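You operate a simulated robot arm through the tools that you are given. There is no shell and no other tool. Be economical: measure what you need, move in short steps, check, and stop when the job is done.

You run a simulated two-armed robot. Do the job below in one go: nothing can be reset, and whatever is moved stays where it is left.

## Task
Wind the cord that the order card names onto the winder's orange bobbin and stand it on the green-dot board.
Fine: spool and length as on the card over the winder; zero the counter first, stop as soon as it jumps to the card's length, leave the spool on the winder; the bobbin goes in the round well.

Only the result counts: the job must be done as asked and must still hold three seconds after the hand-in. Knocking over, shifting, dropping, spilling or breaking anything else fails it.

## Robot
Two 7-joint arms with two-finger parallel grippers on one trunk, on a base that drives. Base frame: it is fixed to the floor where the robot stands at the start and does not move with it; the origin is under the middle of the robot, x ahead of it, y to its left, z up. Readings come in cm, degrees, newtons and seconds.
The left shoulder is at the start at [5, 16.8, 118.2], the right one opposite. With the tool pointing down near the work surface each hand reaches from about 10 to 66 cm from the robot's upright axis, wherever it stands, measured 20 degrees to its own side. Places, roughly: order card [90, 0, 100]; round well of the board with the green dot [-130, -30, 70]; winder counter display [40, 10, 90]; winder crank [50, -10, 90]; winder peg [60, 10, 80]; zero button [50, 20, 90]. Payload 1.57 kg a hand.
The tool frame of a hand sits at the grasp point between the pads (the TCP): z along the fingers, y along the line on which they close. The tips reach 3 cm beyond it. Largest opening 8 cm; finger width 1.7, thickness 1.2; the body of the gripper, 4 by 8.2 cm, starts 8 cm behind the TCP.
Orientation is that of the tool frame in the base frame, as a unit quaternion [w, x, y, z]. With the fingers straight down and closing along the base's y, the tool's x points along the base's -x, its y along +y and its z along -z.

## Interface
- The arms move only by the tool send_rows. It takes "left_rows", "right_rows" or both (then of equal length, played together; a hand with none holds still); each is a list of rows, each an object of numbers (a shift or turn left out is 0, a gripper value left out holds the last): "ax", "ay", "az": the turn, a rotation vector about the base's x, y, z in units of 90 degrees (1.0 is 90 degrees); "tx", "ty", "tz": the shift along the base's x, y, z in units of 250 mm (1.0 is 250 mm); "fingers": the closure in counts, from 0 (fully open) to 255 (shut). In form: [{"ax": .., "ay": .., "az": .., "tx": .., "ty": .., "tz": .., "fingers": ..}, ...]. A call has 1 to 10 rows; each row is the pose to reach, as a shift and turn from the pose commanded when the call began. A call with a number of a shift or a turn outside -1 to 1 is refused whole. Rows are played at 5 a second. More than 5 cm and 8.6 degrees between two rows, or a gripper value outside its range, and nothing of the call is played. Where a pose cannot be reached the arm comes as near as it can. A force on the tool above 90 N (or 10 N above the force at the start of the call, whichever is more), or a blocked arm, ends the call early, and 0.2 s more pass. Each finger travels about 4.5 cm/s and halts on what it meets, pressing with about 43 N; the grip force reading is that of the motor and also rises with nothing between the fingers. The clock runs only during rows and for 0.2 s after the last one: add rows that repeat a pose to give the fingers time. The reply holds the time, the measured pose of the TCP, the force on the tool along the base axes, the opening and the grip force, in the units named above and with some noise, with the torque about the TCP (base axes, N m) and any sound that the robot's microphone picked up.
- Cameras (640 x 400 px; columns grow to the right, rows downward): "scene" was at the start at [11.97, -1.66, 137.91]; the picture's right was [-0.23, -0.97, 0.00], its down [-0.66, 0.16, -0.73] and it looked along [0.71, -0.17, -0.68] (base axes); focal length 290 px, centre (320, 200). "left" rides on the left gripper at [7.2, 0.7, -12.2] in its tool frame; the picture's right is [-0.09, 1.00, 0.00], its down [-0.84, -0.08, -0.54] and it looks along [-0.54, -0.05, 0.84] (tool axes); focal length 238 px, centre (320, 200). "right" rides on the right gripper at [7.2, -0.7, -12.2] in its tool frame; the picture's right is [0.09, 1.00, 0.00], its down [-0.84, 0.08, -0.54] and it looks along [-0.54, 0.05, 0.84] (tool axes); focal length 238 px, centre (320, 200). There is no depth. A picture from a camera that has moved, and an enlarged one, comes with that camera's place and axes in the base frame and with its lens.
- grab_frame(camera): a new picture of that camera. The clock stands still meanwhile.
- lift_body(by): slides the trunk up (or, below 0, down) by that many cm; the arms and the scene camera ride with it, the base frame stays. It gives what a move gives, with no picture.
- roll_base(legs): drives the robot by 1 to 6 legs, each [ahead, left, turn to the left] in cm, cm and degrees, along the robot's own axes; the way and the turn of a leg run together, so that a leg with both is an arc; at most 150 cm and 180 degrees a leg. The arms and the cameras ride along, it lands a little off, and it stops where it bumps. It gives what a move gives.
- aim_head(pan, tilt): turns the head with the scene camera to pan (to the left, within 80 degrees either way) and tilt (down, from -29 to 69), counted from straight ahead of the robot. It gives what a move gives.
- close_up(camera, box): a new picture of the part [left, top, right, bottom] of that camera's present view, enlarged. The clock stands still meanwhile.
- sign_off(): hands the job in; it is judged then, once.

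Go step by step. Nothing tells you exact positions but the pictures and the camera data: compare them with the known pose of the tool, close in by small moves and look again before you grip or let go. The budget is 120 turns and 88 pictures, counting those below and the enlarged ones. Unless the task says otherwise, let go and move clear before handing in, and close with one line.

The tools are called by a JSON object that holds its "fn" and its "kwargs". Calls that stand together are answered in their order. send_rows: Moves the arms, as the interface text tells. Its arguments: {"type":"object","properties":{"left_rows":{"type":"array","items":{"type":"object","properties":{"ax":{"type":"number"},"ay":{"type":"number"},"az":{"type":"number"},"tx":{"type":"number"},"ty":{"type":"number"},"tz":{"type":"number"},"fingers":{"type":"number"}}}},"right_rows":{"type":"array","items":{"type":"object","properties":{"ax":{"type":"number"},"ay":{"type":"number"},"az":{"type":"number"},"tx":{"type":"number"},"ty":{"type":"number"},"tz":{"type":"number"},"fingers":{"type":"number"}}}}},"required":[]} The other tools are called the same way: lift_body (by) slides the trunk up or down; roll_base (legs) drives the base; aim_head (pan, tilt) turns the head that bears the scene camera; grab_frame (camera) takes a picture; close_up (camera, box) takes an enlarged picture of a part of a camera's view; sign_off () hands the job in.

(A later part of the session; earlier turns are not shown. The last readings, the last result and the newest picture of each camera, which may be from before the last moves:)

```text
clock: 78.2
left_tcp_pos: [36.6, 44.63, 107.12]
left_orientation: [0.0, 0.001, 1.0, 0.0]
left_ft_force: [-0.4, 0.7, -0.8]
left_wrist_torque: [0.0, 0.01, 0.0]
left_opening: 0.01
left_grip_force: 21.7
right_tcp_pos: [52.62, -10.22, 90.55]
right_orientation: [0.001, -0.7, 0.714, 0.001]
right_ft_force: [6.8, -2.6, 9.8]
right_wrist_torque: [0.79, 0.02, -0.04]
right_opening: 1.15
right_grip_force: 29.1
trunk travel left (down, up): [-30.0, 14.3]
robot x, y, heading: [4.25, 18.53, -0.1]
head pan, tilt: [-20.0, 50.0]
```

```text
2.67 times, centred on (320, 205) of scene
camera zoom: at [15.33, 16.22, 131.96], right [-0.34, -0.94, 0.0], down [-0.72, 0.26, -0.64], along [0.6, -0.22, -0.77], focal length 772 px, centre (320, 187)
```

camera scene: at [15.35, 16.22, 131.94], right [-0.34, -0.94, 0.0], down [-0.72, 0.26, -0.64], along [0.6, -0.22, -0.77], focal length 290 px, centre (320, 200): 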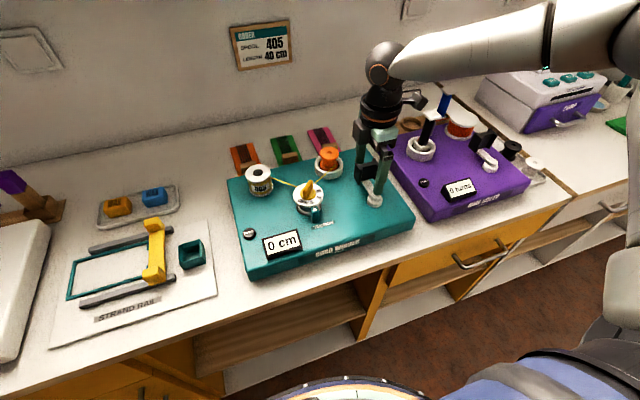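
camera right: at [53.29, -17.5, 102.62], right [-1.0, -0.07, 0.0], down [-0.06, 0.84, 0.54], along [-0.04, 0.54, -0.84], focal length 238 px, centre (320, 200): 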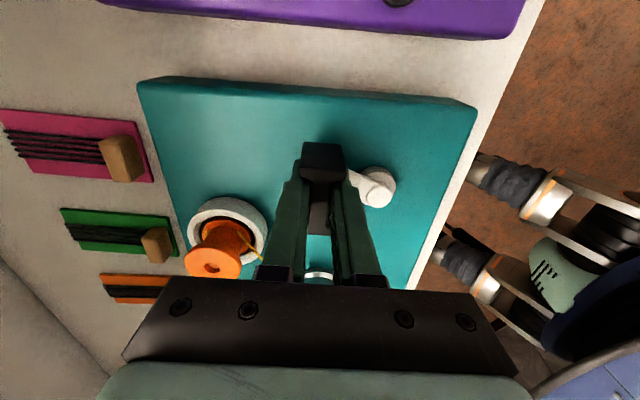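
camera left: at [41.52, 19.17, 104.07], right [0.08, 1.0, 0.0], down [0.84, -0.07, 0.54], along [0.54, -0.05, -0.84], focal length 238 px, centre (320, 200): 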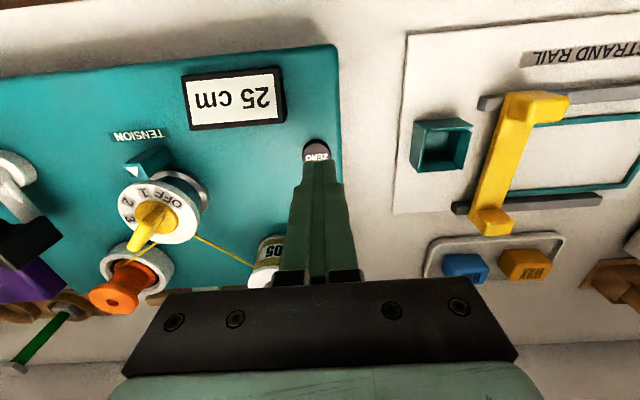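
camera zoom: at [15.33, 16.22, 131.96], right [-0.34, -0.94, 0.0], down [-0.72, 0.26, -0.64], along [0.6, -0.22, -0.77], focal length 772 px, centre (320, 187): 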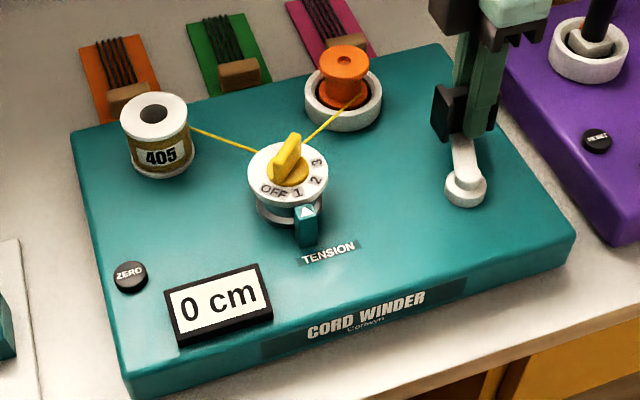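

The handle spins freely and the crank turns easily. Continuing clockwise to 170°, listening for clicks.

{"fn": "send_rows", "kwargs": {"right_rows": [{"tx": -0.0243, "ty": -0.0468}, {"tx": -0.06, "ty": -0.0857}, {"tx": -0.1044, "ty": -0.114}, {"tx": -0.1547, "ty": -0.1298}, {"tx": -0.2074, "ty": -0.1322}, {"tx": -0.2589, "ty": -0.1207}, {"tx": -0.3057, "ty": -0.0964}, {"tx": -0.3446, "ty": -0.0608}, {"tx": -0.3729, "ty": -0.0163}, {"tx": -0.3887, "ty": 0.034}]}}

{"fn": "close_up", "kwargs": {"camera": "scene", "box": [220, 130, 420, 280]}}

```text
clock: 80.4
left_tcp_pos: [36.65, 44.6, 107.05]
left_orientation: [0.001, 0.0, 1.0, 0.0]
left_ft_force: [0.8, 0.2, -0.2]
left_wrist_torque: [0.01, -0.01, -0.03]
left_opening: 0.0
left_grip_force: 21.2
right_tcp_pos: [43.05, -9.44, 90.5]
right_orientation: [0.001, -0.701, 0.713, 0.001]
right_ft_force: [6.1, 2.0, -2.7]
right_wrist_torque: [-0.27, 0.0, -0.02]
right_opening: 1.19
right_grip_force: 29.0
trunk travel left (down, up): [-30.0, 14.3]
robot x, y, heading: [4.1, 18.73, -0.1]
head pan, tilt: [-20.0, 50.0]
```

```text
2.67 times, centred on (320, 205) of scene
camera zoom: at [15.43, 16.21, 131.93], right [-0.34, -0.94, 0.0], down [-0.72, 0.26, -0.64], along [0.6, -0.22, -0.77], focal length 772 px, centre (320, 187)
```

zoom: 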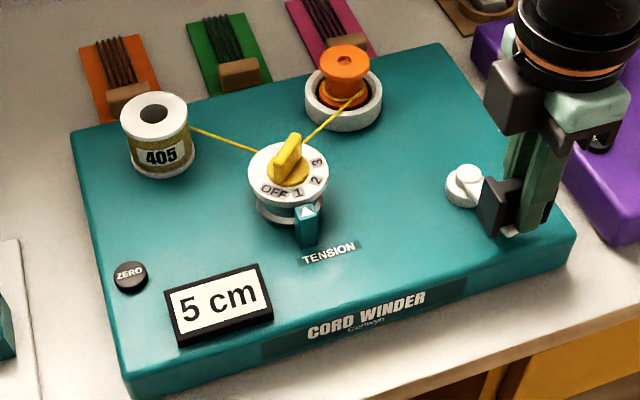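

Counter jumps by 5 cm; 5 cm after about half a turn. Continuing to 320°.

{"fn": "send_rows", "kwargs": {"right_rows": [{"tx": 0.0017, "ty": 0.0527}, {"tx": 0.0131, "ty": 0.1042}, {"tx": 0.0394, "ty": 0.151}, {"tx": 0.0751, "ty": 0.1898}, {"tx": 0.1196, "ty": 0.2182}, {"tx": 0.1698, "ty": 0.234}, {"tx": 0.2225, "ty": 0.2363}, {"tx": 0.274, "ty": 0.2249}, {"tx": 0.3208, "ty": 0.2006}, {"tx": 0.3597, "ty": 0.1649}]}}

{"fn": "close_up", "kwargs": {"camera": "scene", "box": [220, 130, 420, 280]}}

```text
clock: 82.6
left_tcp_pos: [36.5, 44.56, 107.16]
left_orientation: [0.0, 0.0, 1.0, 0.0]
left_ft_force: [-0.9, 0.8, -0.2]
left_wrist_torque: [-0.02, -0.02, 0.01]
left_opening: 0.0
left_grip_force: 21.0
right_tcp_pos: [51.92, -5.35, 90.54]
right_orientation: [-0.002, -0.701, 0.713, 0.001]
right_ft_force: [-7.8, -4.6, -5.2]
right_wrist_torque: [-0.01, -0.31, 0.04]
right_opening: 1.18
right_grip_force: 29.0
trunk travel left (down, up): [-30.0, 14.3]
robot x, y, heading: [4.36, 18.75, -0.2]
head pan, tilt: [-20.0, 50.0]
```

```text
2.67 times, centred on (320, 205) of scene
camera zoom: at [15.29, 16.13, 131.94], right [-0.34, -0.94, 0.0], down [-0.72, 0.26, -0.64], along [0.6, -0.22, -0.77], focal length 772 px, centre (320, 187)
```

zoom: 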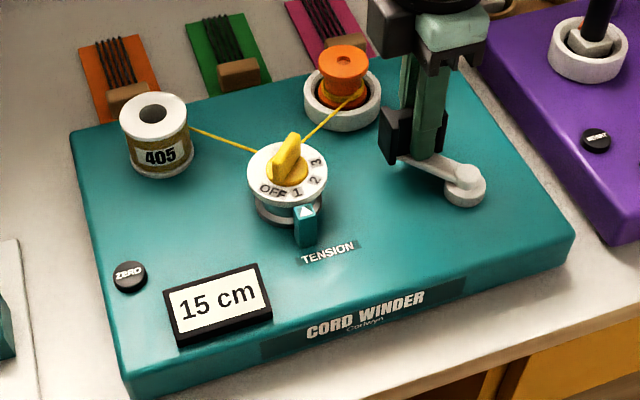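

15 cm at 320°, so a jump comes every ~85–106°. Continuing to 470° to narrow that.

{"fn": "send_rows", "kwargs": {"right_rows": [{"tx": 0.0255, "ty": -0.0465}, {"tx": 0.0414, "ty": -0.0968}, {"tx": 0.0437, "ty": -0.1494}, {"tx": 0.0322, "ty": -0.2009}, {"tx": 0.0079, "ty": -0.2477}, {"tx": -0.0277, "ty": -0.2866}, {"tx": -0.0722, "ty": -0.3149}, {"tx": -0.1225, "ty": -0.3308}, {"tx": -0.1752, "ty": -0.3331}, {"tx": -0.2266, "ty": -0.3216}]}}

{"fn": "close_up", "kwargs": {"camera": "scene", "box": [220, 130, 420, 280]}}

```text
clock: 84.8
left_tcp_pos: [36.71, 44.6, 107.1]
left_orientation: [0.0, 0.0, 1.0, -0.001]
left_ft_force: [-0.1, -0.1, -0.2]
left_wrist_torque: [-0.01, 0.06, 0.02]
left_opening: 0.0
left_grip_force: 20.9
right_tcp_pos: [46.49, -13.39, 90.47]
right_orientation: [0.002, -0.7, 0.715, -0.001]
right_ft_force: [3.5, 10.6, -1.2]
right_wrist_torque: [0.88, 0.37, -0.03]
right_opening: 1.18
right_grip_force: 29.2
trunk travel left (down, up): [-30.0, 14.3]
robot x, y, heading: [4.26, 18.74, -0.2]
head pan, tilt: [-20.0, 50.0]
```

```text
2.67 times, centred on (320, 205) of scene
camera zoom: at [15.41, 16.29, 131.95], right [-0.34, -0.94, 0.0], down [-0.72, 0.26, -0.64], along [0.6, -0.22, -0.77], focal length 772 px, centre (320, 187)
```

zoom: 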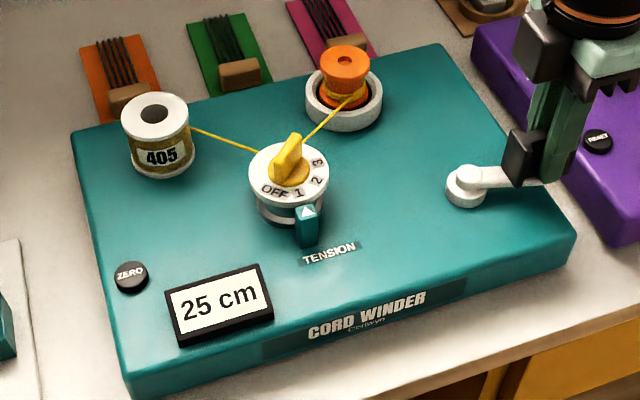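

25 cm at 470° — about 90° per jump, so 40 cm should come near 720°. Turning on to 620°.

{"fn": "send_rows", "kwargs": {"right_rows": [{"tx": -0.0444, "ty": 0.03}, {"tx": -0.0829, "ty": 0.0652}, {"tx": -0.111, "ty": 0.1093}, {"tx": -0.1267, "ty": 0.1591}, {"tx": -0.129, "ty": 0.2112}, {"tx": -0.1176, "ty": 0.2622}, {"tx": -0.0936, "ty": 0.3085}, {"tx": -0.0583, "ty": 0.347}, {"tx": -0.0142, "ty": 0.3751}, {"tx": 0.0356, "ty": 0.3908}]}}

{"fn": "close_up", "kwargs": {"camera": "scene", "box": [220, 130, 420, 280]}}

```text
clock: 87.0
left_tcp_pos: [36.7, 44.6, 107.18]
left_orientation: [0.0, 0.0, 1.0, 0.0]
left_ft_force: [-0.7, 0.5, -0.3]
left_wrist_torque: [0.0, 0.0, -0.02]
left_opening: 0.01
left_grip_force: 21.4
right_tcp_pos: [47.55, -3.62, 90.49]
right_orientation: [0.002, -0.7, 0.714, -0.001]
right_ft_force: [1.1, -2.1, -2.0]
right_wrist_torque: [0.52, 0.32, -0.02]
right_opening: 1.18
right_grip_force: 29.1
trunk travel left (down, up): [-30.0, 14.3]
robot x, y, heading: [4.37, 18.57, 0.1]
head pan, tilt: [-20.0, 50.0]
```

```text
2.67 times, centred on (320, 205) of scene
camera zoom: at [15.38, 16.16, 131.95], right [-0.34, -0.94, 0.0], down [-0.72, 0.26, -0.64], along [0.6, -0.22, -0.77], focal length 772 px, centre (320, 187)
```

zoom: 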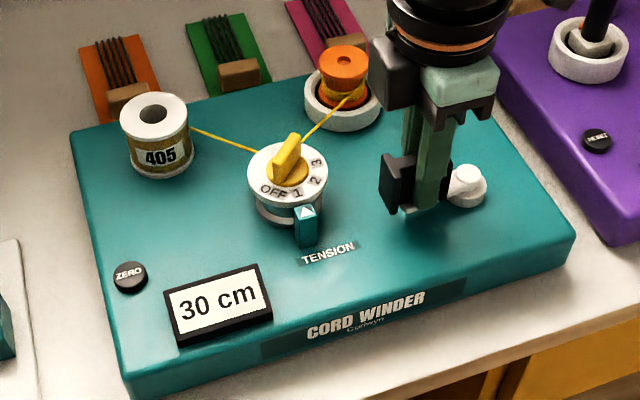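

30 cm at 620°, so 40 cm falls between 709° and 752°. Advance to 705°, then in small steps.

{"fn": "send_rows", "kwargs": {"right_rows": [{"tx": 0.0522, "ty": 0.0023}, {"tx": 0.1031, "ty": -0.009}, {"tx": 0.1494, "ty": -0.0331}, {"tx": 0.1879, "ty": -0.0684}, {"tx": 0.216, "ty": -0.1124}, {"tx": 0.2279, "ty": -0.1452}]}}

{"fn": "close_up", "kwargs": {"camera": "scene", "box": [220, 130, 420, 280]}}

```text
clock: 88.4
left_tcp_pos: [36.54, 44.62, 107.15]
left_orientation: [0.0, 0.0, 1.0, 0.0]
left_ft_force: [0.2, 0.0, 0.4]
left_wrist_torque: [-0.01, -0.03, -0.02]
left_opening: 0.0
left_grip_force: 21.4
right_tcp_pos: [52.8, -7.21, 90.4]
right_orientation: [-0.001, -0.701, 0.714, 0.001]
right_ft_force: [-11.0, -3.3, -2.9]
right_wrist_torque: [-0.81, -0.19, 0.02]
right_opening: 1.16
right_grip_force: 29.2
trunk travel left (down, up): [-30.0, 14.3]
robot x, y, heading: [3.93, 18.62, -0.2]
head pan, tilt: [-20.0, 50.0]
```

```text
2.67 times, centred on (320, 205) of scene
camera zoom: at [15.26, 16.19, 131.95], right [-0.34, -0.94, 0.0], down [-0.72, 0.26, -0.64], along [0.6, -0.22, -0.77], focal length 772 px, centre (320, 187)
```

zoom: 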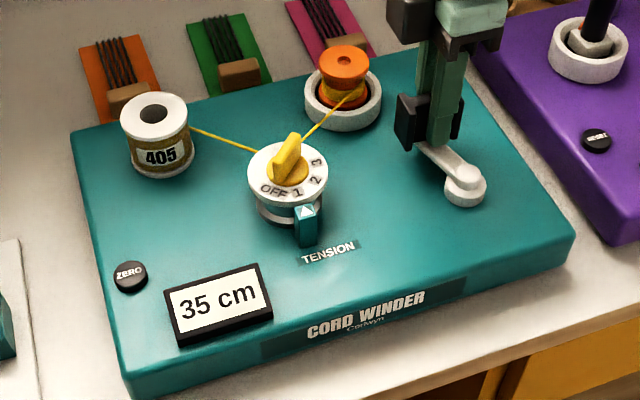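

35 cm at 705°. Now small steps: to about 713°.

{"fn": "send_rows", "kwargs": {"right_rows": [{"tx": 0.0, "ty": -0.014}, {"tx": 0.0, "ty": -0.028}]}}

{"fn": "close_up", "kwargs": {"camera": "scene", "box": [220, 210, 320, 280]}}

```text
clock: 89.0
left_tcp_pos: [36.64, 44.65, 107.17]
left_orientation: [0.0, 0.0, 1.0, 0.0]
left_ft_force: [0.6, -0.9, 0.3]
left_wrist_torque: [0.01, 0.0, 0.01]
left_opening: 0.0
left_grip_force: 21.2
right_tcp_pos: [52.95, -7.81, 90.48]
right_orientation: [0.002, -0.701, 0.713, 0.0]
right_ft_force: [-4.7, 0.0, -4.3]
right_wrist_torque: [-0.55, 0.14, 0.02]
right_opening: 1.2
right_grip_force: 29.0
trunk travel left (down, up): [-30.0, 14.3]
robot x, y, heading: [4.08, 18.56, -0.3]
head pan, tilt: [-20.0, 50.0]
```

```text
5.71 times, centred on (270, 245) of scene
camera zoom: at [15.33, 16.21, 131.94], right [-0.34, -0.94, 0.0], down [-0.72, 0.26, -0.64], along [0.6, -0.22, -0.77], focal length 1655 px, centre (606, -57)
```

zoom: 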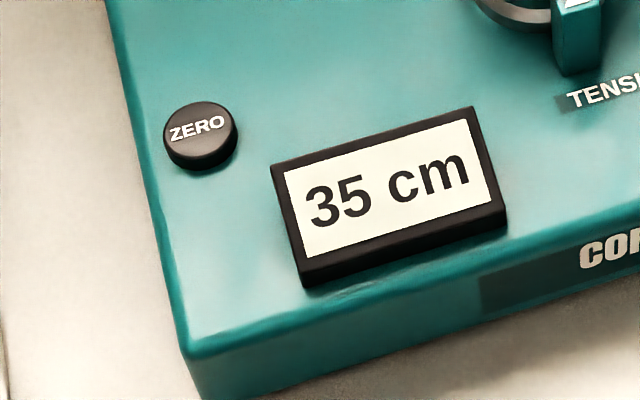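

Still 35 cm; another ~7°.

{"fn": "send_rows", "kwargs": {"right_rows": [{"tx": 0.001, "ty": -0.013}, {"tx": 0.001, "ty": -0.025}]}}

{"fn": "close_up", "kwargs": {"camera": "scene", "box": [220, 210, 320, 280]}}

```text
clock: 89.6
left_tcp_pos: [36.57, 44.58, 107.11]
left_orientation: [-0.001, 0.0, 1.0, 0.0]
left_ft_force: [-0.4, 0.2, -0.4]
left_wrist_torque: [0.0, -0.01, -0.02]
left_opening: 0.01
left_grip_force: 21.2
right_tcp_pos: [53.04, -8.58, 90.55]
right_orientation: [0.001, -0.7, 0.714, 0.0]
right_ft_force: [-3.6, 1.8, -2.5]
right_wrist_torque: [-0.29, 0.23, -0.03]
right_opening: 1.18
right_grip_force: 29.7
trunk travel left (down, up): [-30.0, 14.3]
robot x, y, heading: [4.31, 18.63, -0.0]
head pan, tilt: [-20.0, 50.0]
```

```text
5.71 times, centred on (270, 245) of scene
camera zoom: at [15.33, 16.22, 131.95], right [-0.34, -0.94, 0.0], down [-0.72, 0.26, -0.64], along [0.6, -0.22, -0.77], focal length 1655 px, centre (606, -57)
```

zoom: 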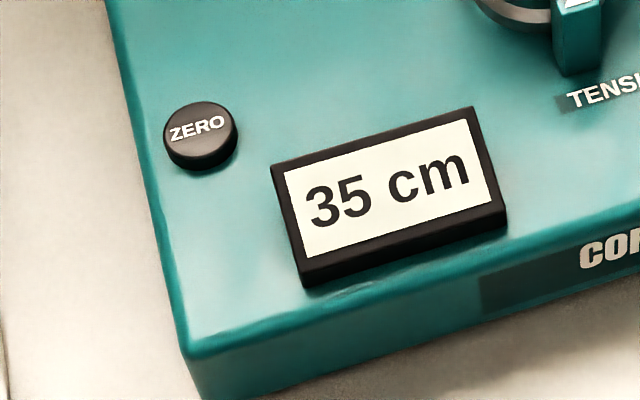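

Right around 720° and still 35; another ~5°.

{"fn": "send_rows", "kwargs": {"right_rows": [{"tx": -0.001, "ty": -0.009}, {"tx": -0.001, "ty": -0.018}]}}

{"fn": "close_up", "kwargs": {"camera": "scene", "box": [220, 210, 320, 280]}}

```text
clock: 90.2
left_tcp_pos: [36.57, 44.61, 107.09]
left_orientation: [0.0, 0.0, 1.0, 0.001]
left_ft_force: [0.5, 0.3, 0.8]
left_wrist_torque: [0.0, 0.01, 0.0]
left_opening: 0.01
left_grip_force: 20.9
right_tcp_pos: [53.02, -8.9, 90.55]
right_orientation: [0.0, -0.7, 0.714, 0.0]
right_ft_force: [-3.0, 1.2, 1.9]
right_wrist_torque: [0.3, 0.28, 0.01]
right_opening: 1.17
right_grip_force: 28.8
trunk travel left (down, up): [-30.0, 14.3]
robot x, y, heading: [4.49, 18.69, 0.3]
head pan, tilt: [-20.0, 50.0]
```

```text
5.71 times, centred on (270, 245) of scene
camera zoom: at [15.3, 16.23, 131.96], right [-0.34, -0.94, 0.0], down [-0.72, 0.26, -0.64], along [0.6, -0.22, -0.77], focal length 1655 px, centre (606, -57)
```

zoom: 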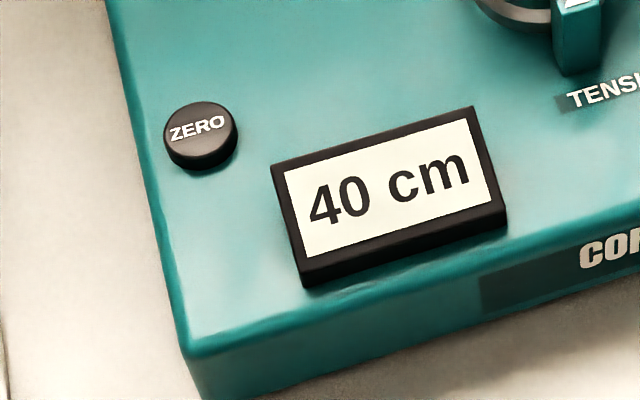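

Counter has just jumped to 40 cm. Releasing the handle and lifting straight up.

{"fn": "send_rows", "kwargs": {"right_rows": [{"fingers": 0}, {"fingers": 0}, {"fingers": 0}, {"fingers": 0}, {"tz": 0.1}, {"tz": 0.25}, {"tz": 0.4}, {"tz": 0.55}]}}

{"fn": "close_up", "kwargs": {"camera": "scene", "box": [220, 130, 420, 280]}}

{"fn": "grab_frame", "kwargs": {"camera": "right"}}

```text
clock: 92.0
left_tcp_pos: [36.63, 44.66, 107.05]
left_orientation: [0.0, 0.0, 1.0, 0.0]
left_ft_force: [-0.7, -0.3, 0.1]
left_wrist_torque: [-0.02, 0.0, 0.0]
left_opening: 0.01
left_grip_force: 21.5
right_tcp_pos: [52.81, -8.96, 104.29]
right_orientation: [0.001, -0.701, 0.713, 0.0]
right_ft_force: [0.9, 1.0, -0.3]
right_wrist_torque: [-0.01, -0.01, 0.02]
right_opening: 8.01
right_grip_force: 0.1
trunk travel left (down, up): [-30.0, 14.3]
robot x, y, heading: [4.42, 18.87, -0.2]
head pan, tilt: [-20.0, 50.0]
```

```text
2.67 times, centred on (320, 205) of scene
camera zoom: at [15.32, 16.23, 131.94], right [-0.34, -0.94, 0.0], down [-0.72, 0.26, -0.64], along [0.6, -0.22, -0.77], focal length 772 px, centre (320, 187)
```

zoom: 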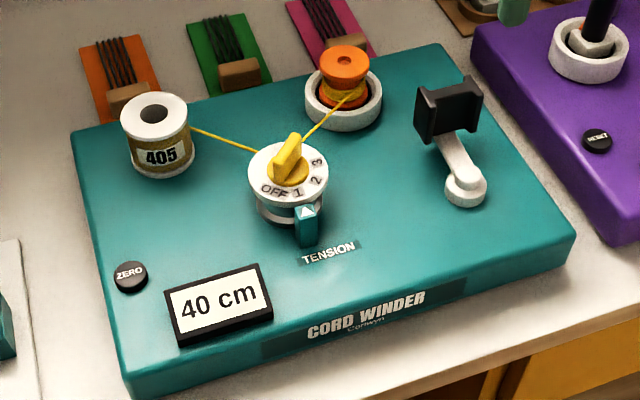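

```text
23 pictures are left
camera right: at [53.5, -16.22, 116.39], right [-1.0, -0.07, 0.0], down [-0.06, 0.84, 0.54], along [-0.04, 0.54, -0.84], focal length 238 px, centre (320, 200)
```

right: 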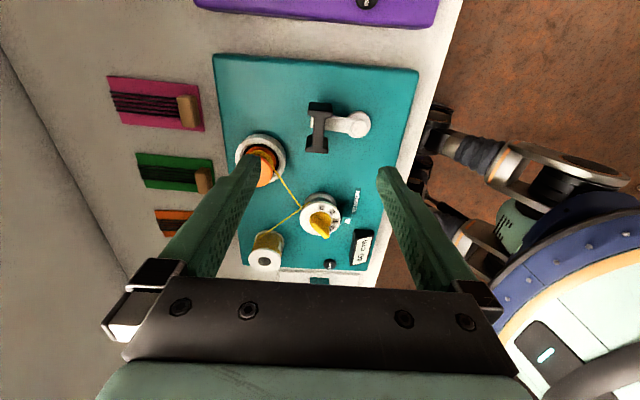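

The counter holds at 40 cm with the crank free. The wound bobbin's top is at about (60.6, -2.6, 90). Moving the right hand over it.

{"fn": "send_rows", "kwargs": {"right_rows": [{"tx": 0.1, "ty": 0.08}, {"tx": 0.2, "ty": 0.17}, {"tx": 0.312, "ty": 0.254}, {"tx": 0.312, "ty": 0.254, "tz": -0.16}]}}

{"fn": "grab_frame", "kwargs": {"camera": "right"}}

```text
clock: 93.0
left_tcp_pos: [36.66, 44.61, 107.19]
left_orientation: [0.0, 0.001, 1.0, 0.0]
left_ft_force: [0.6, 0.8, 0.6]
left_wrist_torque: [-0.01, -0.01, 0.0]
left_opening: 0.0
left_grip_force: 21.3
right_tcp_pos: [57.58, -4.78, 100.54]
right_orientation: [0.001, -0.7, 0.714, 0.0]
right_ft_force: [-0.3, -0.2, -0.3]
right_wrist_torque: [0.02, -0.04, 0.02]
right_opening: 8.01
right_grip_force: 0.1
right hand out of reach, approached as far as the arm can: row 2, 3, 4
trunk travel left (down, up): [-30.0, 14.3]
robot x, y, heading: [3.87, 18.78, 0.1]
head pan, tilt: [-20.0, 50.0]
```

```text
22 pictures are left
camera right: at [58.15, -11.98, 112.63], right [-1.0, -0.07, 0.0], down [-0.06, 0.84, 0.54], along [-0.04, 0.54, -0.84], focal length 238 px, centre (320, 200)
```

right: 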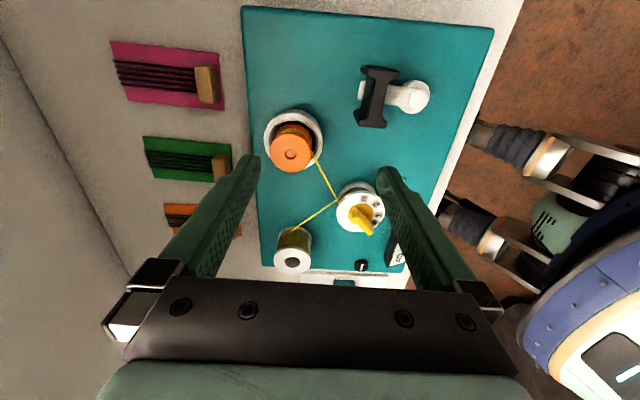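

Bobbin confirmed at (60.4, -2.7). With this yaw the arm can't reach, so I turn the hand back 90° (fingers closing along y).

{"fn": "send_rows", "kwargs": {"right_rows": [{"az": -0.09, "tz": 0.1}, {"az": -0.18, "tz": 0.16}, {"az": -0.27, "tz": 0.16}, {"az": -0.36, "tz": 0.16}, {"az": -0.45, "tz": 0.16}, {"az": -0.54, "tz": 0.16}, {"az": -0.63, "tz": 0.16}, {"az": -0.72, "tz": 0.16}, {"az": -0.81, "tz": 0.16}, {"az": -0.9, "tz": 0.16}]}}

{"fn": "send_rows", "kwargs": {"right_rows": [{"az": -0.088, "tx": 0.05, "ty": 0.04}, {"az": -0.088, "tx": 0.116, "ty": 0.084}, {"az": -0.088, "tx": 0.116, "ty": 0.084, "tz": -0.16}]}}

{"fn": "grab_frame", "kwargs": {"camera": "right"}}

```text
clock: 95.2
left_tcp_pos: [36.65, 44.55, 107.04]
left_orientation: [0.0, 0.0, 1.0, 0.0]
left_ft_force: [-0.8, 0.6, -0.4]
left_wrist_torque: [-0.01, 0.01, -0.02]
left_opening: 0.01
left_grip_force: 21.6
right_tcp_pos: [57.28, -4.69, 104.36]
right_orientation: [-0.001, -0.068, 0.998, 0.0]
right_ft_force: [-0.5, 0.1, 0.3]
right_wrist_torque: [0.0, -0.03, 0.01]
right_opening: 7.99
right_grip_force: 0.2
trunk travel left (down, up): [-30.0, 14.3]
robot x, y, heading: [4.27, 18.47, -0.1]
head pan, tilt: [-20.0, 50.0]
```

```text
clock: 96.0
left_tcp_pos: [36.51, 44.63, 107.11]
left_orientation: [0.0, -0.001, 1.0, -0.001]
left_ft_force: [0.5, 0.0, -0.4]
left_wrist_torque: [-0.02, -0.01, -0.01]
left_opening: 0.0
left_grip_force: 21.4
right_tcp_pos: [57.34, -4.28, 100.66]
right_orientation: [0.002, 0.0, 1.0, 0.0]
right_ft_force: [-0.5, -0.3, -0.1]
right_wrist_torque: [-0.04, 0.03, 0.0]
right_opening: 8.0
right_grip_force: 0.1
right hand out of reach, approached as far as the arm can: row 1, 2, 3
trunk travel left (down, up): [-30.0, 14.3]
robot x, y, heading: [4.39, 18.41, -0.2]
head pan, tilt: [-20.0, 50.0]
```

```text
21 pictures are left
camera right: at [50.18, -5.03, 112.75], right [-0.09, 1.0, 0.0], down [0.84, 0.08, 0.54], along [0.54, 0.05, -0.84], focal length 238 px, centre (320, 200)
```

right: 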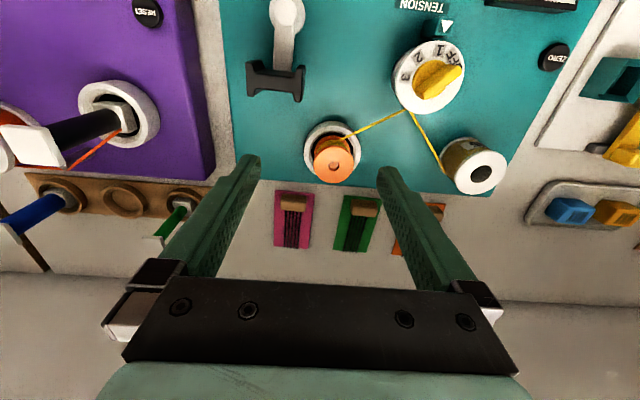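

A little short in x; drive ahead 4 cm and fine-place the hand over the bobbin.

{"fn": "roll_base", "kwargs": {"legs": [[4, 0, 0]]}}

{"fn": "send_rows", "kwargs": {"right_rows": [{"tx": -0.02, "ty": 0.03}, {"tx": -0.04, "ty": 0.065}, {"tx": -0.04, "ty": 0.065, "tz": -0.1}, {"tx": -0.04, "ty": 0.065, "tz": -0.2}]}}

{"fn": "grab_frame", "kwargs": {"camera": "right"}}

{"fn": "close_up", "kwargs": {"camera": "scene", "box": [240, 100, 400, 200]}}

```text
clock: 96.9
left_tcp_pos: [40.73, 44.49, 107.03]
left_orientation: [0.0, 0.001, 1.0, 0.0]
left_ft_force: [-0.3, 0.3, -0.5]
left_wrist_torque: [-0.01, 0.02, 0.01]
left_opening: 0.0
left_grip_force: 21.9
right_tcp_pos: [61.54, -4.32, 100.6]
right_orientation: [0.001, 0.0, 1.0, 0.0]
right_ft_force: [0.4, 0.3, -0.3]
right_wrist_torque: [0.01, 0.01, 0.0]
right_opening: 8.0
right_grip_force: 0.1
trunk travel left (down, up): [-30.0, 14.3]
robot x, y, heading: [8.49, 18.62, -0.1]
head pan, tilt: [-20.0, 50.0]
```

```text
clock: 97.9
left_tcp_pos: [40.65, 44.57, 107.03]
left_orientation: [0.0, 0.001, 1.0, 0.0]
left_ft_force: [-0.1, 0.0, 0.4]
left_wrist_torque: [0.01, 0.0, 0.0]
left_opening: 0.0
left_grip_force: 21.7
right_tcp_pos: [60.01, -2.99, 95.71]
right_orientation: [0.003, 0.0, 1.0, 0.003]
right_ft_force: [0.4, 0.8, -0.6]
right_wrist_torque: [0.02, -0.03, 0.02]
right_opening: 8.01
right_grip_force: 0.0
right hand out of reach, approached as far as the arm can: row 4
trunk travel left (down, up): [-30.0, 14.3]
robot x, y, heading: [8.12, 18.81, -0.3]
head pan, tilt: [-20.0, 50.0]
```

```text
20 pictures are left
camera right: at [52.7, -3.76, 107.89], right [-0.09, 1.0, 0.0], down [0.83, 0.08, 0.55], along [0.54, 0.05, -0.84], focal length 238 px, centre (320, 200)
```

right: 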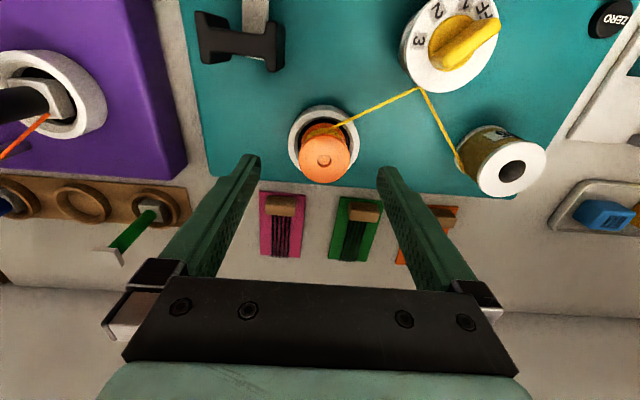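

```text
4.00 times, centred on (320, 150) of scene
camera zoom: at [19.38, 16.2, 131.95], right [-0.34, -0.94, 0.0], down [-0.72, 0.26, -0.64], along [0.6, -0.22, -0.77], focal length 1159 px, centre (320, 400)
```

zoom: 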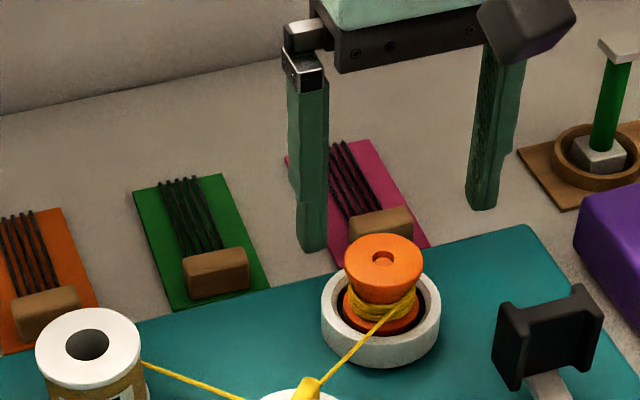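

Bobbin confirmed at (60.35, -2.65). The arm is at some limit low down, so I'll set xy a bit higher and use the trunk for the descent.

{"fn": "send_rows", "kwargs": {"right_rows": [{"tz": 0.1}, {"tz": 0.16, "tx": 0.013, "ty": 0.013}]}}

{"fn": "lift_body", "kwargs": {"by": -4}}

```text
clock: 98.5
left_tcp_pos: [40.62, 44.67, 107.12]
left_orientation: [0.0, 0.001, 1.0, 0.001]
left_ft_force: [-0.9, -0.5, 0.2]
left_wrist_torque: [-0.02, -0.02, 0.03]
left_opening: 0.01
left_grip_force: 21.6
right_tcp_pos: [60.15, -2.88, 99.73]
right_orientation: [0.002, 0.0, 1.0, 0.0]
right_ft_force: [0.2, -0.4, -0.4]
right_wrist_torque: [-0.01, -0.03, 0.01]
right_opening: 7.99
right_grip_force: 0.1
trunk travel left (down, up): [-30.0, 14.3]
robot x, y, heading: [8.53, 18.49, 0.1]
head pan, tilt: [-20.0, 50.0]
```

```text
clock: 99.3
left_tcp_pos: [40.67, 44.6, 103.07]
left_orientation: [0.0, 0.001, 1.0, 0.0]
left_ft_force: [-0.2, 0.8, 0.5]
left_wrist_torque: [0.01, 0.0, 0.02]
left_opening: 0.0
left_grip_force: 21.6
right_tcp_pos: [60.19, -2.61, 95.7]
right_orientation: [0.001, 0.0, 1.0, 0.0]
right_ft_force: [-0.1, 0.1, -0.4]
right_wrist_torque: [0.0, 0.04, -0.02]
right_opening: 8.01
right_grip_force: 0.0
trunk travel left (down, up): [-26.0, 18.3]
robot x, y, heading: [8.12, 18.98, -0.3]
head pan, tilt: [-20.0, 50.0]
```

That works. Lowering the trunk 5.2 cm more to grip height.

{"fn": "lift_body", "kwargs": {"by": -5.2}}

{"fn": "grab_frame", "kwargs": {"camera": "right"}}

{"fn": "close_up", "kwargs": {"camera": "scene", "box": [240, 60, 400, 160]}}

```text
clock: 100.3
left_tcp_pos: [40.62, 44.7, 97.89]
left_orientation: [0.0, 0.0, 1.0, 0.0]
left_ft_force: [0.8, 0.8, -0.8]
left_wrist_torque: [0.03, 0.05, 0.02]
left_opening: 0.01
left_grip_force: 21.3
right_tcp_pos: [60.19, -2.74, 90.65]
right_orientation: [0.002, -0.001, 1.0, 0.001]
right_ft_force: [0.1, -0.3, -0.4]
right_wrist_torque: [-0.01, -0.02, 0.01]
right_opening: 8.01
right_grip_force: 0.0
trunk travel left (down, up): [-20.8, 23.5]
robot x, y, heading: [8.49, 18.64, -0.3]
head pan, tilt: [-20.0, 50.0]
```

```text
18 pictures are left
camera right: at [52.98, -3.43, 102.66], right [-0.09, 1.0, 0.0], down [0.84, 0.08, 0.54], along [0.54, 0.05, -0.84], focal length 238 px, centre (320, 200)
```

right: 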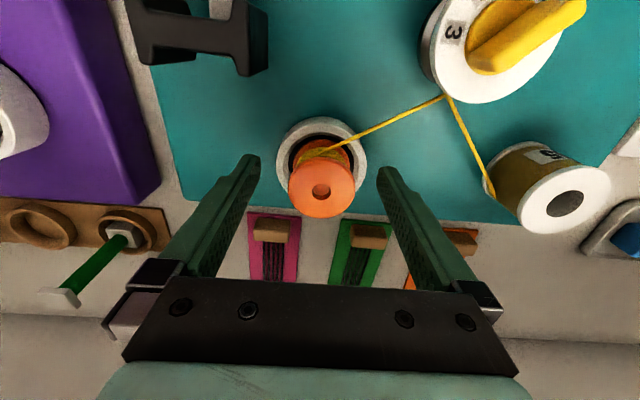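

```text
4.00 times, centred on (320, 110) of scene
camera zoom: at [19.36, 16.2, 122.75], right [-0.34, -0.94, 0.0], down [-0.72, 0.26, -0.64], along [0.6, -0.22, -0.77], focal length 1159 px, centre (320, 560)
```

zoom: 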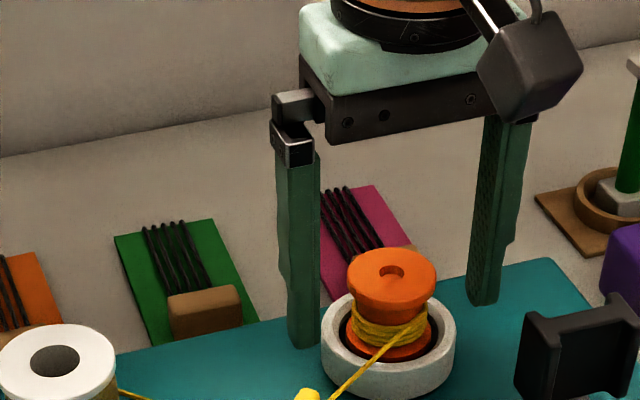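

The bobbin's top is centred exactly at the TCP. Closing and lifting slowly.

{"fn": "send_rows", "kwargs": {"right_rows": [{"fingers": 255}, {"fingers": 255}, {"fingers": 255}, {"fingers": 255}, {"fingers": 255}, {"fingers": 255}]}}

{"fn": "close_up", "kwargs": {"camera": "scene", "box": [240, 60, 400, 160]}}

```text
clock: 101.7
left_tcp_pos: [40.68, 44.61, 97.91]
left_orientation: [0.0, 0.0, 1.0, 0.0]
left_ft_force: [0.8, 0.4, -0.3]
left_wrist_torque: [0.02, 0.05, -0.03]
left_opening: 0.01
left_grip_force: 21.5
right_tcp_pos: [60.09, -2.68, 90.49]
right_orientation: [0.002, 0.0, 1.0, 0.002]
right_ft_force: [0.4, -0.1, 0.9]
right_wrist_torque: [-0.03, -0.01, 0.0]
right_opening: 3.96
right_grip_force: 43.0
trunk travel left (down, up): [-20.8, 23.5]
robot x, y, heading: [8.28, 18.3, -0.3]
head pan, tilt: [-20.0, 50.0]
```

```text
4.00 times, centred on (320, 110) of scene
camera zoom: at [19.37, 16.21, 122.75], right [-0.34, -0.94, 0.0], down [-0.72, 0.26, -0.64], along [0.6, -0.22, -0.77], focal length 1159 px, centre (320, 560)
```

zoom: 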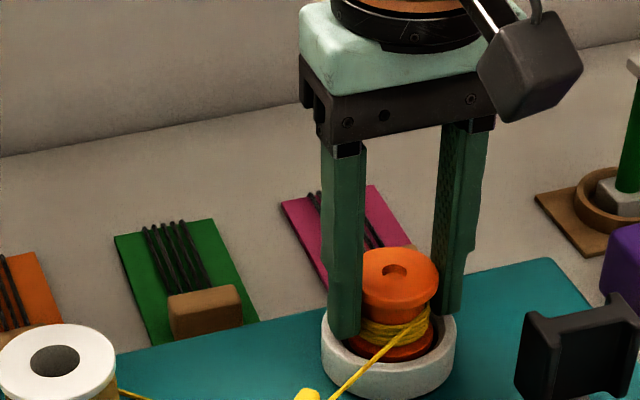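

Gripped at 4.0 cm. Lifting straight up with the trunk, 12 cm.

{"fn": "lift_body", "kwargs": {"by": 3}}

{"fn": "lift_body", "kwargs": {"by": 12}}

{"fn": "grab_frame", "kwargs": {"camera": "scene"}}

```text
clock: 102.4
left_tcp_pos: [40.64, 44.51, 100.95]
left_orientation: [0.0, 0.001, 1.0, 0.0]
left_ft_force: [0.5, 0.0, 0.3]
left_wrist_torque: [-0.01, 0.0, 0.02]
left_opening: 0.01
left_grip_force: 20.9
right_tcp_pos: [60.09, -2.7, 93.58]
right_orientation: [0.0, -0.001, 1.0, 0.0]
right_ft_force: [0.1, 0.1, -1.0]
right_wrist_torque: [-0.02, -0.01, -0.02]
right_opening: 3.96
right_grip_force: 43.1
trunk travel left (down, up): [-23.8, 20.5]
robot x, y, heading: [8.25, 18.54, 0.2]
head pan, tilt: [-20.0, 50.0]
```

```text
clock: 103.9
left_tcp_pos: [40.67, 44.55, 112.86]
left_orientation: [0.0, 0.001, 1.0, 0.0]
left_ft_force: [0.5, -0.4, 1.1]
left_wrist_torque: [0.03, 0.02, -0.01]
left_opening: 0.01
left_grip_force: 21.4
right_tcp_pos: [60.21, -2.68, 105.45]
right_orientation: [0.0, 0.0, 1.0, 0.001]
right_ft_force: [0.4, -0.7, -0.2]
right_wrist_torque: [0.01, 0.02, -0.02]
right_opening: 3.97
right_grip_force: 43.0
trunk travel left (down, up): [-35.8, 8.5]
robot x, y, heading: [8.29, 18.73, 0.2]
head pan, tilt: [-20.0, 50.0]
```

```text
15 pictures are left
camera scene: at [19.39, 16.2, 137.74], right [-0.34, -0.94, 0.0], down [-0.72, 0.26, -0.64], along [0.6, -0.22, -0.77], focal length 290 px, centre (320, 200)
```

scene: 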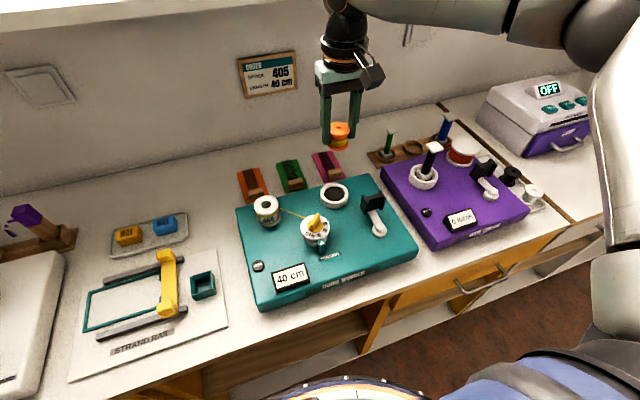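

Bobbin is in hand, the counter stays at 40 and the spool stays put. Retracting, backing off from the table, and turning to face the board behind.

{"fn": "send_rows", "kwargs": {"right_rows": [{"tz": 0.1}, {"tz": 0.2}, {"tz": 0.2, "tx": -0.12}, {"tz": 0.2, "tx": -0.24}, {"tz": 0.2, "tx": -0.36}, {"tz": 0.2, "tx": -0.48}, {"tz": 0.2, "tx": -0.6}]}}

{"fn": "roll_base", "kwargs": {"legs": [[-38, 0, 0], [0, 0, 90]]}}

{"fn": "aim_head", "kwargs": {"pan": 75, "tilt": 30}}

{"fn": "grab_frame", "kwargs": {"camera": "scene"}}

```text
clock: 105.5
left_tcp_pos: [40.58, 44.55, 112.91]
left_orientation: [0.001, 0.001, 1.0, 0.001]
left_ft_force: [-1.0, -0.1, 0.0]
left_wrist_torque: [0.03, -0.02, 0.01]
left_opening: 0.0
left_grip_force: 21.0
right_tcp_pos: [45.13, -2.62, 110.62]
right_orientation: [0.001, 0.0, 1.0, 0.001]
right_ft_force: [-0.4, -0.1, 0.7]
right_wrist_torque: [0.02, -0.02, 0.02]
right_opening: 3.94
right_grip_force: 43.2
trunk travel left (down, up): [-35.8, 8.5]
robot x, y, heading: [8.16, 18.45, 0.1]
head pan, tilt: [-20.0, 50.0]
```

```text
clock: 111.7
left_tcp_pos: [-55.18, 51.77, 112.91]
left_orientation: [0.001, -0.697, 0.717, 0.0]
left_ft_force: [0.3, 0.4, 0.3]
left_wrist_torque: [-0.05, -0.01, 0.01]
left_opening: 0.01
left_grip_force: 20.9
right_tcp_pos: [-7.78, 54.91, 110.49]
right_orientation: [0.001, -0.697, 0.717, 0.0]
right_ft_force: [-0.2, -0.1, 0.4]
right_wrist_torque: [0.02, 0.01, -0.01]
right_opening: 3.95
right_grip_force: 43.0
trunk travel left (down, up): [-35.8, 8.5]
robot x, y, heading: [-29.84, 18.68, 88.5]
head pan, tilt: [-20.0, 50.0]
```

```text
clock: 113.4
left_tcp_pos: [-55.14, 51.79, 112.9]
left_orientation: [0.0, -0.696, 0.718, 0.0]
left_ft_force: [0.4, 0.1, -0.1]
left_wrist_torque: [0.02, -0.02, -0.02]
left_opening: 0.0
left_grip_force: 21.4
right_tcp_pos: [-7.77, 54.96, 110.49]
right_orientation: [0.0, -0.697, 0.717, 0.002]
right_ft_force: [-0.4, -0.3, -0.7]
right_wrist_torque: [0.04, -0.03, 0.03]
right_opening: 3.96
right_grip_force: 42.9
trunk travel left (down, up): [-35.8, 8.5]
robot x, y, heading: [-30.26, 18.99, 88.1]
head pan, tilt: [75.0, 30.0]
```

```text
14 pictures are left
camera scene: at [-38.7, 25.55, 140.7], right [0.29, 0.96, 0.0], down [0.48, -0.14, -0.87], along [-0.83, 0.25, -0.5], focal length 290 px, centre (320, 200)
```

scene: 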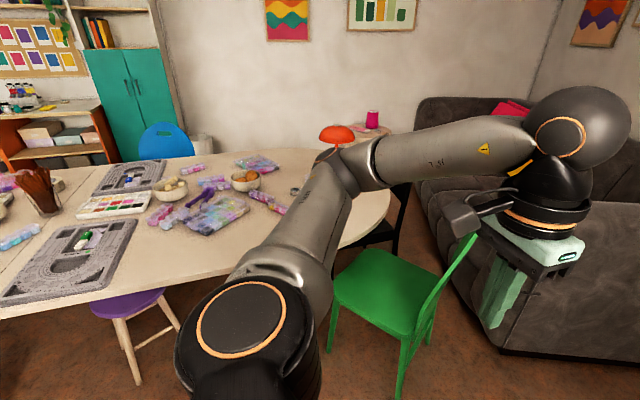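

The green-dot board lies on the oval table behind, near its edge (x≈-114). I turn fully around and drive to stand before it.

{"fn": "roll_base", "kwargs": {"legs": [[0, 0, 91.5], [0, 69, 0], [38, 0, 0]]}}

{"fn": "aim_head", "kwargs": {"pan": -10, "tilt": 45}}

{"fn": "grab_frame", "kwargs": {"camera": "scene"}}

```text
clock: 125.8
left_tcp_pos: [-101.69, -75.79, 112.82]
left_orientation: [0.0, 1.0, -0.008, 0.0]
left_ft_force: [-0.7, -0.2, 0.4]
left_wrist_torque: [-0.04, -0.06, 0.02]
left_opening: 0.01
left_grip_force: 21.5
right_tcp_pos: [-105.52, -28.33, 110.47]
right_orientation: [-0.001, 1.0, -0.006, -0.001]
right_ft_force: [-0.5, 0.5, -0.5]
right_wrist_torque: [-0.05, -0.04, 0.0]
right_opening: 3.95
right_grip_force: 42.4
trunk travel left (down, up): [-35.8, 8.5]
robot x, y, heading: [-68.81, -49.97, 179.4]
head pan, tilt: [75.0, 30.0]
```

```text
clock: 127.4
left_tcp_pos: [-101.44, -75.51, 112.98]
left_orientation: [0.0, 1.0, -0.006, 0.0]
left_ft_force: [0.7, 0.1, -0.6]
left_wrist_torque: [0.0, -0.01, 0.03]
left_opening: 0.02
left_grip_force: 21.7
right_tcp_pos: [-105.59, -28.4, 110.52]
right_orientation: [0.0, 1.0, -0.006, -0.002]
right_ft_force: [0.9, 0.4, -0.4]
right_wrist_torque: [0.01, 0.01, -0.03]
right_opening: 3.99
right_grip_force: 42.7
trunk travel left (down, up): [-35.8, 8.5]
robot x, y, heading: [-68.72, -49.85, 179.1]
head pan, tilt: [-10.0, 45.0]
```

```text
13 pictures are left
camera scene: at [-80.89, -48.25, 138.44], right [0.19, 0.98, 0.0], down [0.69, -0.13, -0.71], along [-0.69, 0.13, -0.71], focal length 290 px, centre (320, 200)
```

scene: 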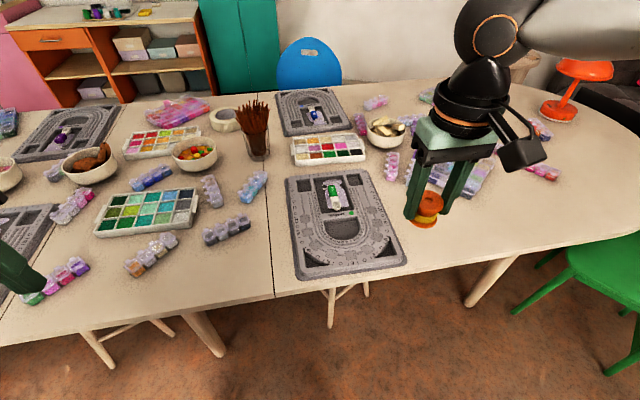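

The board is just ahead. A closer look to find the green dot and the round well.

{"fn": "close_up", "kwargs": {"camera": "scene", "box": [275, 160, 415, 285]}}

```text
3.20 times, centred on (345, 222) of scene
camera zoom: at [-80.89, -48.25, 138.44], right [0.19, 0.98, 0.0], down [0.69, -0.13, -0.71], along [-0.69, 0.13, -0.71], focal length 927 px, centre (240, 128)
```

zoom: 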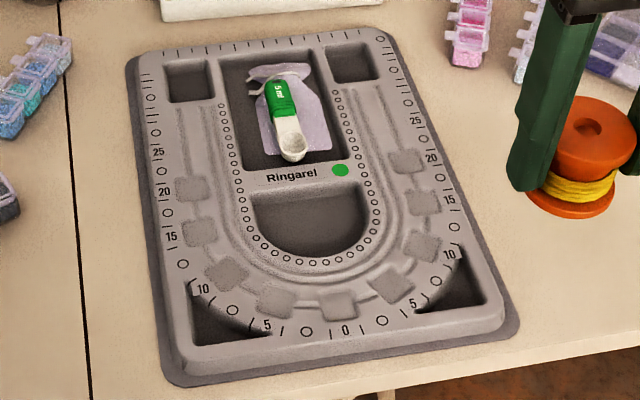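

The round (D-shaped) well sits next to the green dot, its centre at about (-133.5, -31). Driving 12 cm nearer and moving the hand over it.

{"fn": "roll_base", "kwargs": {"legs": [[12, 0, 0]]}}

{"fn": "send_rows", "kwargs": {"right_rows": [{"tx": -0.13, "ty": -0.02, "tz": -0.08}, {"tx": -0.26, "ty": -0.04, "tz": -0.16}, {"tx": -0.39, "ty": -0.06, "tz": -0.24}, {"tx": -0.52, "ty": -0.09, "tz": -0.32}, {"tx": -0.64, "ty": -0.11, "tz": -0.42}]}}

{"fn": "grab_frame", "kwargs": {"camera": "right"}}

{"fn": "grab_frame", "kwargs": {"camera": "scene"}}

```text
clock: 128.6
left_tcp_pos: [-113.61, -75.48, 112.84]
left_orientation: [0.001, 1.0, -0.007, 0.0]
left_ft_force: [-0.1, -0.5, 0.0]
left_wrist_torque: [0.01, -0.04, 0.02]
left_opening: 0.02
left_grip_force: 21.1
right_tcp_pos: [-117.66, -28.26, 110.44]
right_orientation: [0.0, 1.0, -0.006, 0.0]
right_ft_force: [0.0, -0.2, -0.6]
right_wrist_torque: [0.03, -0.01, 0.01]
right_opening: 3.96
right_grip_force: 43.1
trunk travel left (down, up): [-35.8, 8.5]
robot x, y, heading: [-80.88, -50.17, 179.3]
head pan, tilt: [-10.0, 45.0]
```

```text
clock: 129.8
left_tcp_pos: [-113.48, -75.48, 112.94]
left_orientation: [0.0, 1.0, -0.008, 0.0]
left_ft_force: [0.4, 0.1, -0.5]
left_wrist_torque: [-0.01, -0.01, 0.01]
left_opening: 0.0
left_grip_force: 21.3
right_tcp_pos: [-131.05, -28.84, 100.77]
right_orientation: [0.001, 1.0, -0.005, -0.003]
right_ft_force: [-0.6, -0.4, 0.3]
right_wrist_torque: [-0.01, 0.01, 0.01]
right_opening: 3.95
right_grip_force: 43.6
right hand out of reach, approached as far as the arm can: row 4, 5
trunk travel left (down, up): [-35.8, 8.5]
robot x, y, heading: [-81.1, -49.69, 179.2]
head pan, tilt: [-10.0, 45.0]
```

```text
11 pictures are left
camera right: at [-123.76, -28.25, 112.92], right [0.08, -1.0, 0.0], down [-0.83, -0.07, 0.55], along [-0.54, -0.05, -0.84], focal length 238 px, centre (320, 200)
```

right: 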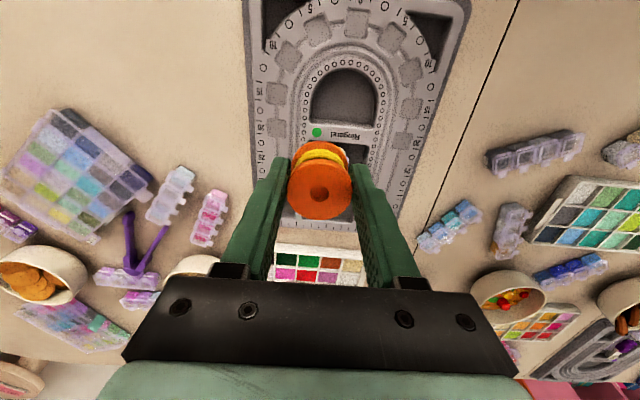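

```text
10 pictures are left
camera scene: at [-92.87, -48.06, 138.44], right [0.19, 0.98, 0.0], down [0.69, -0.13, -0.71], along [-0.69, 0.13, -0.71], focal length 290 px, centre (320, 200)
```

scene: 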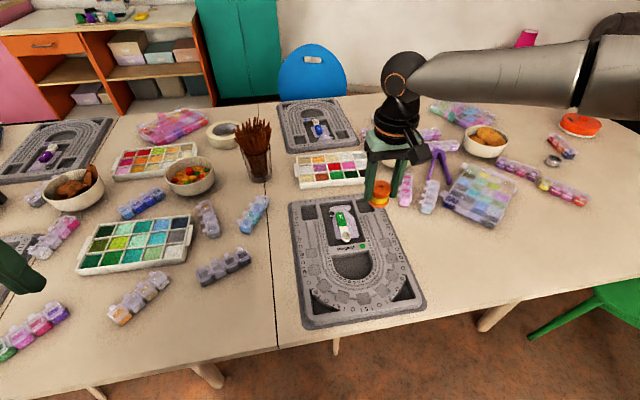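

Triangulated, the well's centre is (-130.4, -32.4) with the board near z≈75. I shift the base 3.7 cm toward it, and raise the left hand before lowering the trunk.

{"fn": "roll_base", "kwargs": {"legs": [[0, 3.7, 0]]}}

{"fn": "send_rows", "kwargs": {"left_rows": [{"tz": 0.12}, {"tz": 0.24}, {"tz": 0.36}, {"tz": 0.48}]}}

{"fn": "lift_body", "kwargs": {"by": -14}}

{"fn": "grab_frame", "kwargs": {"camera": "right"}}

{"fn": "close_up", "kwargs": {"camera": "scene", "box": [280, 150, 440, 270]}}

```text
clock: 130.8
left_tcp_pos: [-113.55, -79.2, 112.86]
left_orientation: [-0.002, 1.0, -0.008, 0.001]
left_ft_force: [-0.2, 0.2, 0.4]
left_wrist_torque: [0.02, 0.01, -0.01]
left_opening: 0.03
left_grip_force: 21.0
right_tcp_pos: [-131.06, -32.61, 100.9]
right_orientation: [0.0, 1.0, -0.006, -0.002]
right_ft_force: [-0.1, 0.3, 0.0]
right_wrist_torque: [0.01, 0.0, -0.02]
right_opening: 3.97
right_grip_force: 42.6
trunk travel left (down, up): [-35.8, 8.5]
robot x, y, heading: [-80.89, -53.57, 179.1]
head pan, tilt: [-10.0, 45.0]
```

```text
clock: 131.8
left_tcp_pos: [-113.57, -79.19, 124.91]
left_orientation: [0.0, 1.0, -0.007, 0.0]
left_ft_force: [0.7, -0.1, -0.6]
left_wrist_torque: [0.0, -0.02, 0.0]
left_opening: 0.0
left_grip_force: 21.4
right_tcp_pos: [-131.08, -32.43, 100.86]
right_orientation: [0.001, 1.0, -0.006, -0.002]
right_ft_force: [0.6, 0.4, -0.4]
right_wrist_torque: [0.0, 0.01, -0.01]
right_opening: 3.95
right_grip_force: 43.2
trunk travel left (down, up): [-35.8, 8.5]
robot x, y, heading: [-80.96, -53.46, 179.1]
head pan, tilt: [-10.0, 45.0]
```

```text
clock: 133.5
left_tcp_pos: [-113.57, -79.32, 110.83]
left_orientation: [-0.001, 1.0, -0.007, 0.001]
left_ft_force: [0.5, 0.2, 0.6]
left_wrist_torque: [0.0, -0.02, -0.02]
left_opening: 0.01
left_grip_force: 21.0
right_tcp_pos: [-131.14, -32.5, 86.78]
right_orientation: [0.001, 1.0, -0.007, -0.002]
right_ft_force: [0.5, 0.4, -0.2]
right_wrist_torque: [-0.02, -0.01, -0.03]
right_opening: 3.94
right_grip_force: 42.7
trunk travel left (down, up): [-21.8, 22.5]
robot x, y, heading: [-80.79, -53.48, 179.1]
head pan, tilt: [-10.0, 45.0]
```

```text
9 pictures are left
camera right: at [-123.77, -31.94, 98.96], right [0.08, -1.0, 0.0], down [-0.84, -0.07, 0.55], along [-0.54, -0.04, -0.84], focal length 238 px, centre (320, 200)
```

right: 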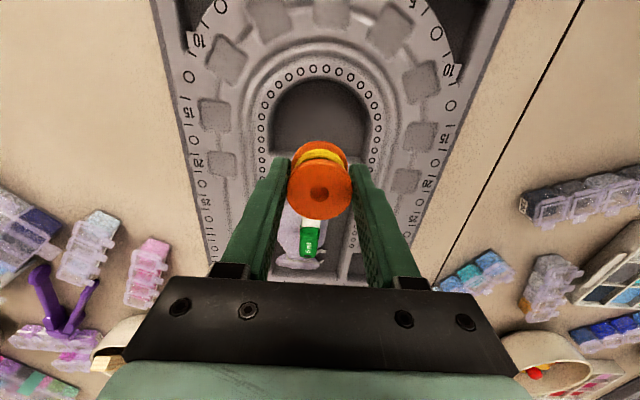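

```text
3.33 times, centred on (360, 210) of scene
camera zoom: at [-92.92, -51.75, 124.44], right [0.19, 0.98, 0.0], down [0.69, -0.13, -0.71], along [-0.69, 0.13, -0.71], focal length 966 px, centre (187, 167)
```

zoom: 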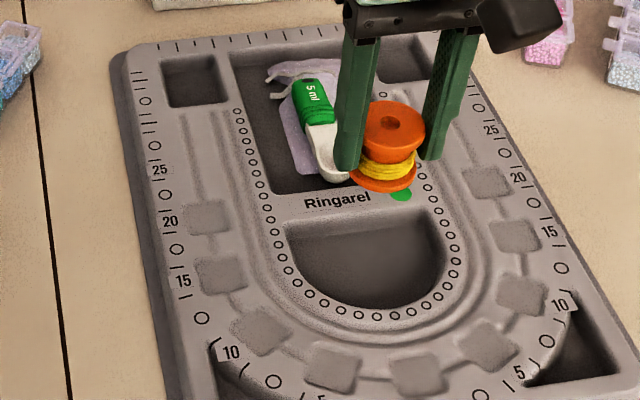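

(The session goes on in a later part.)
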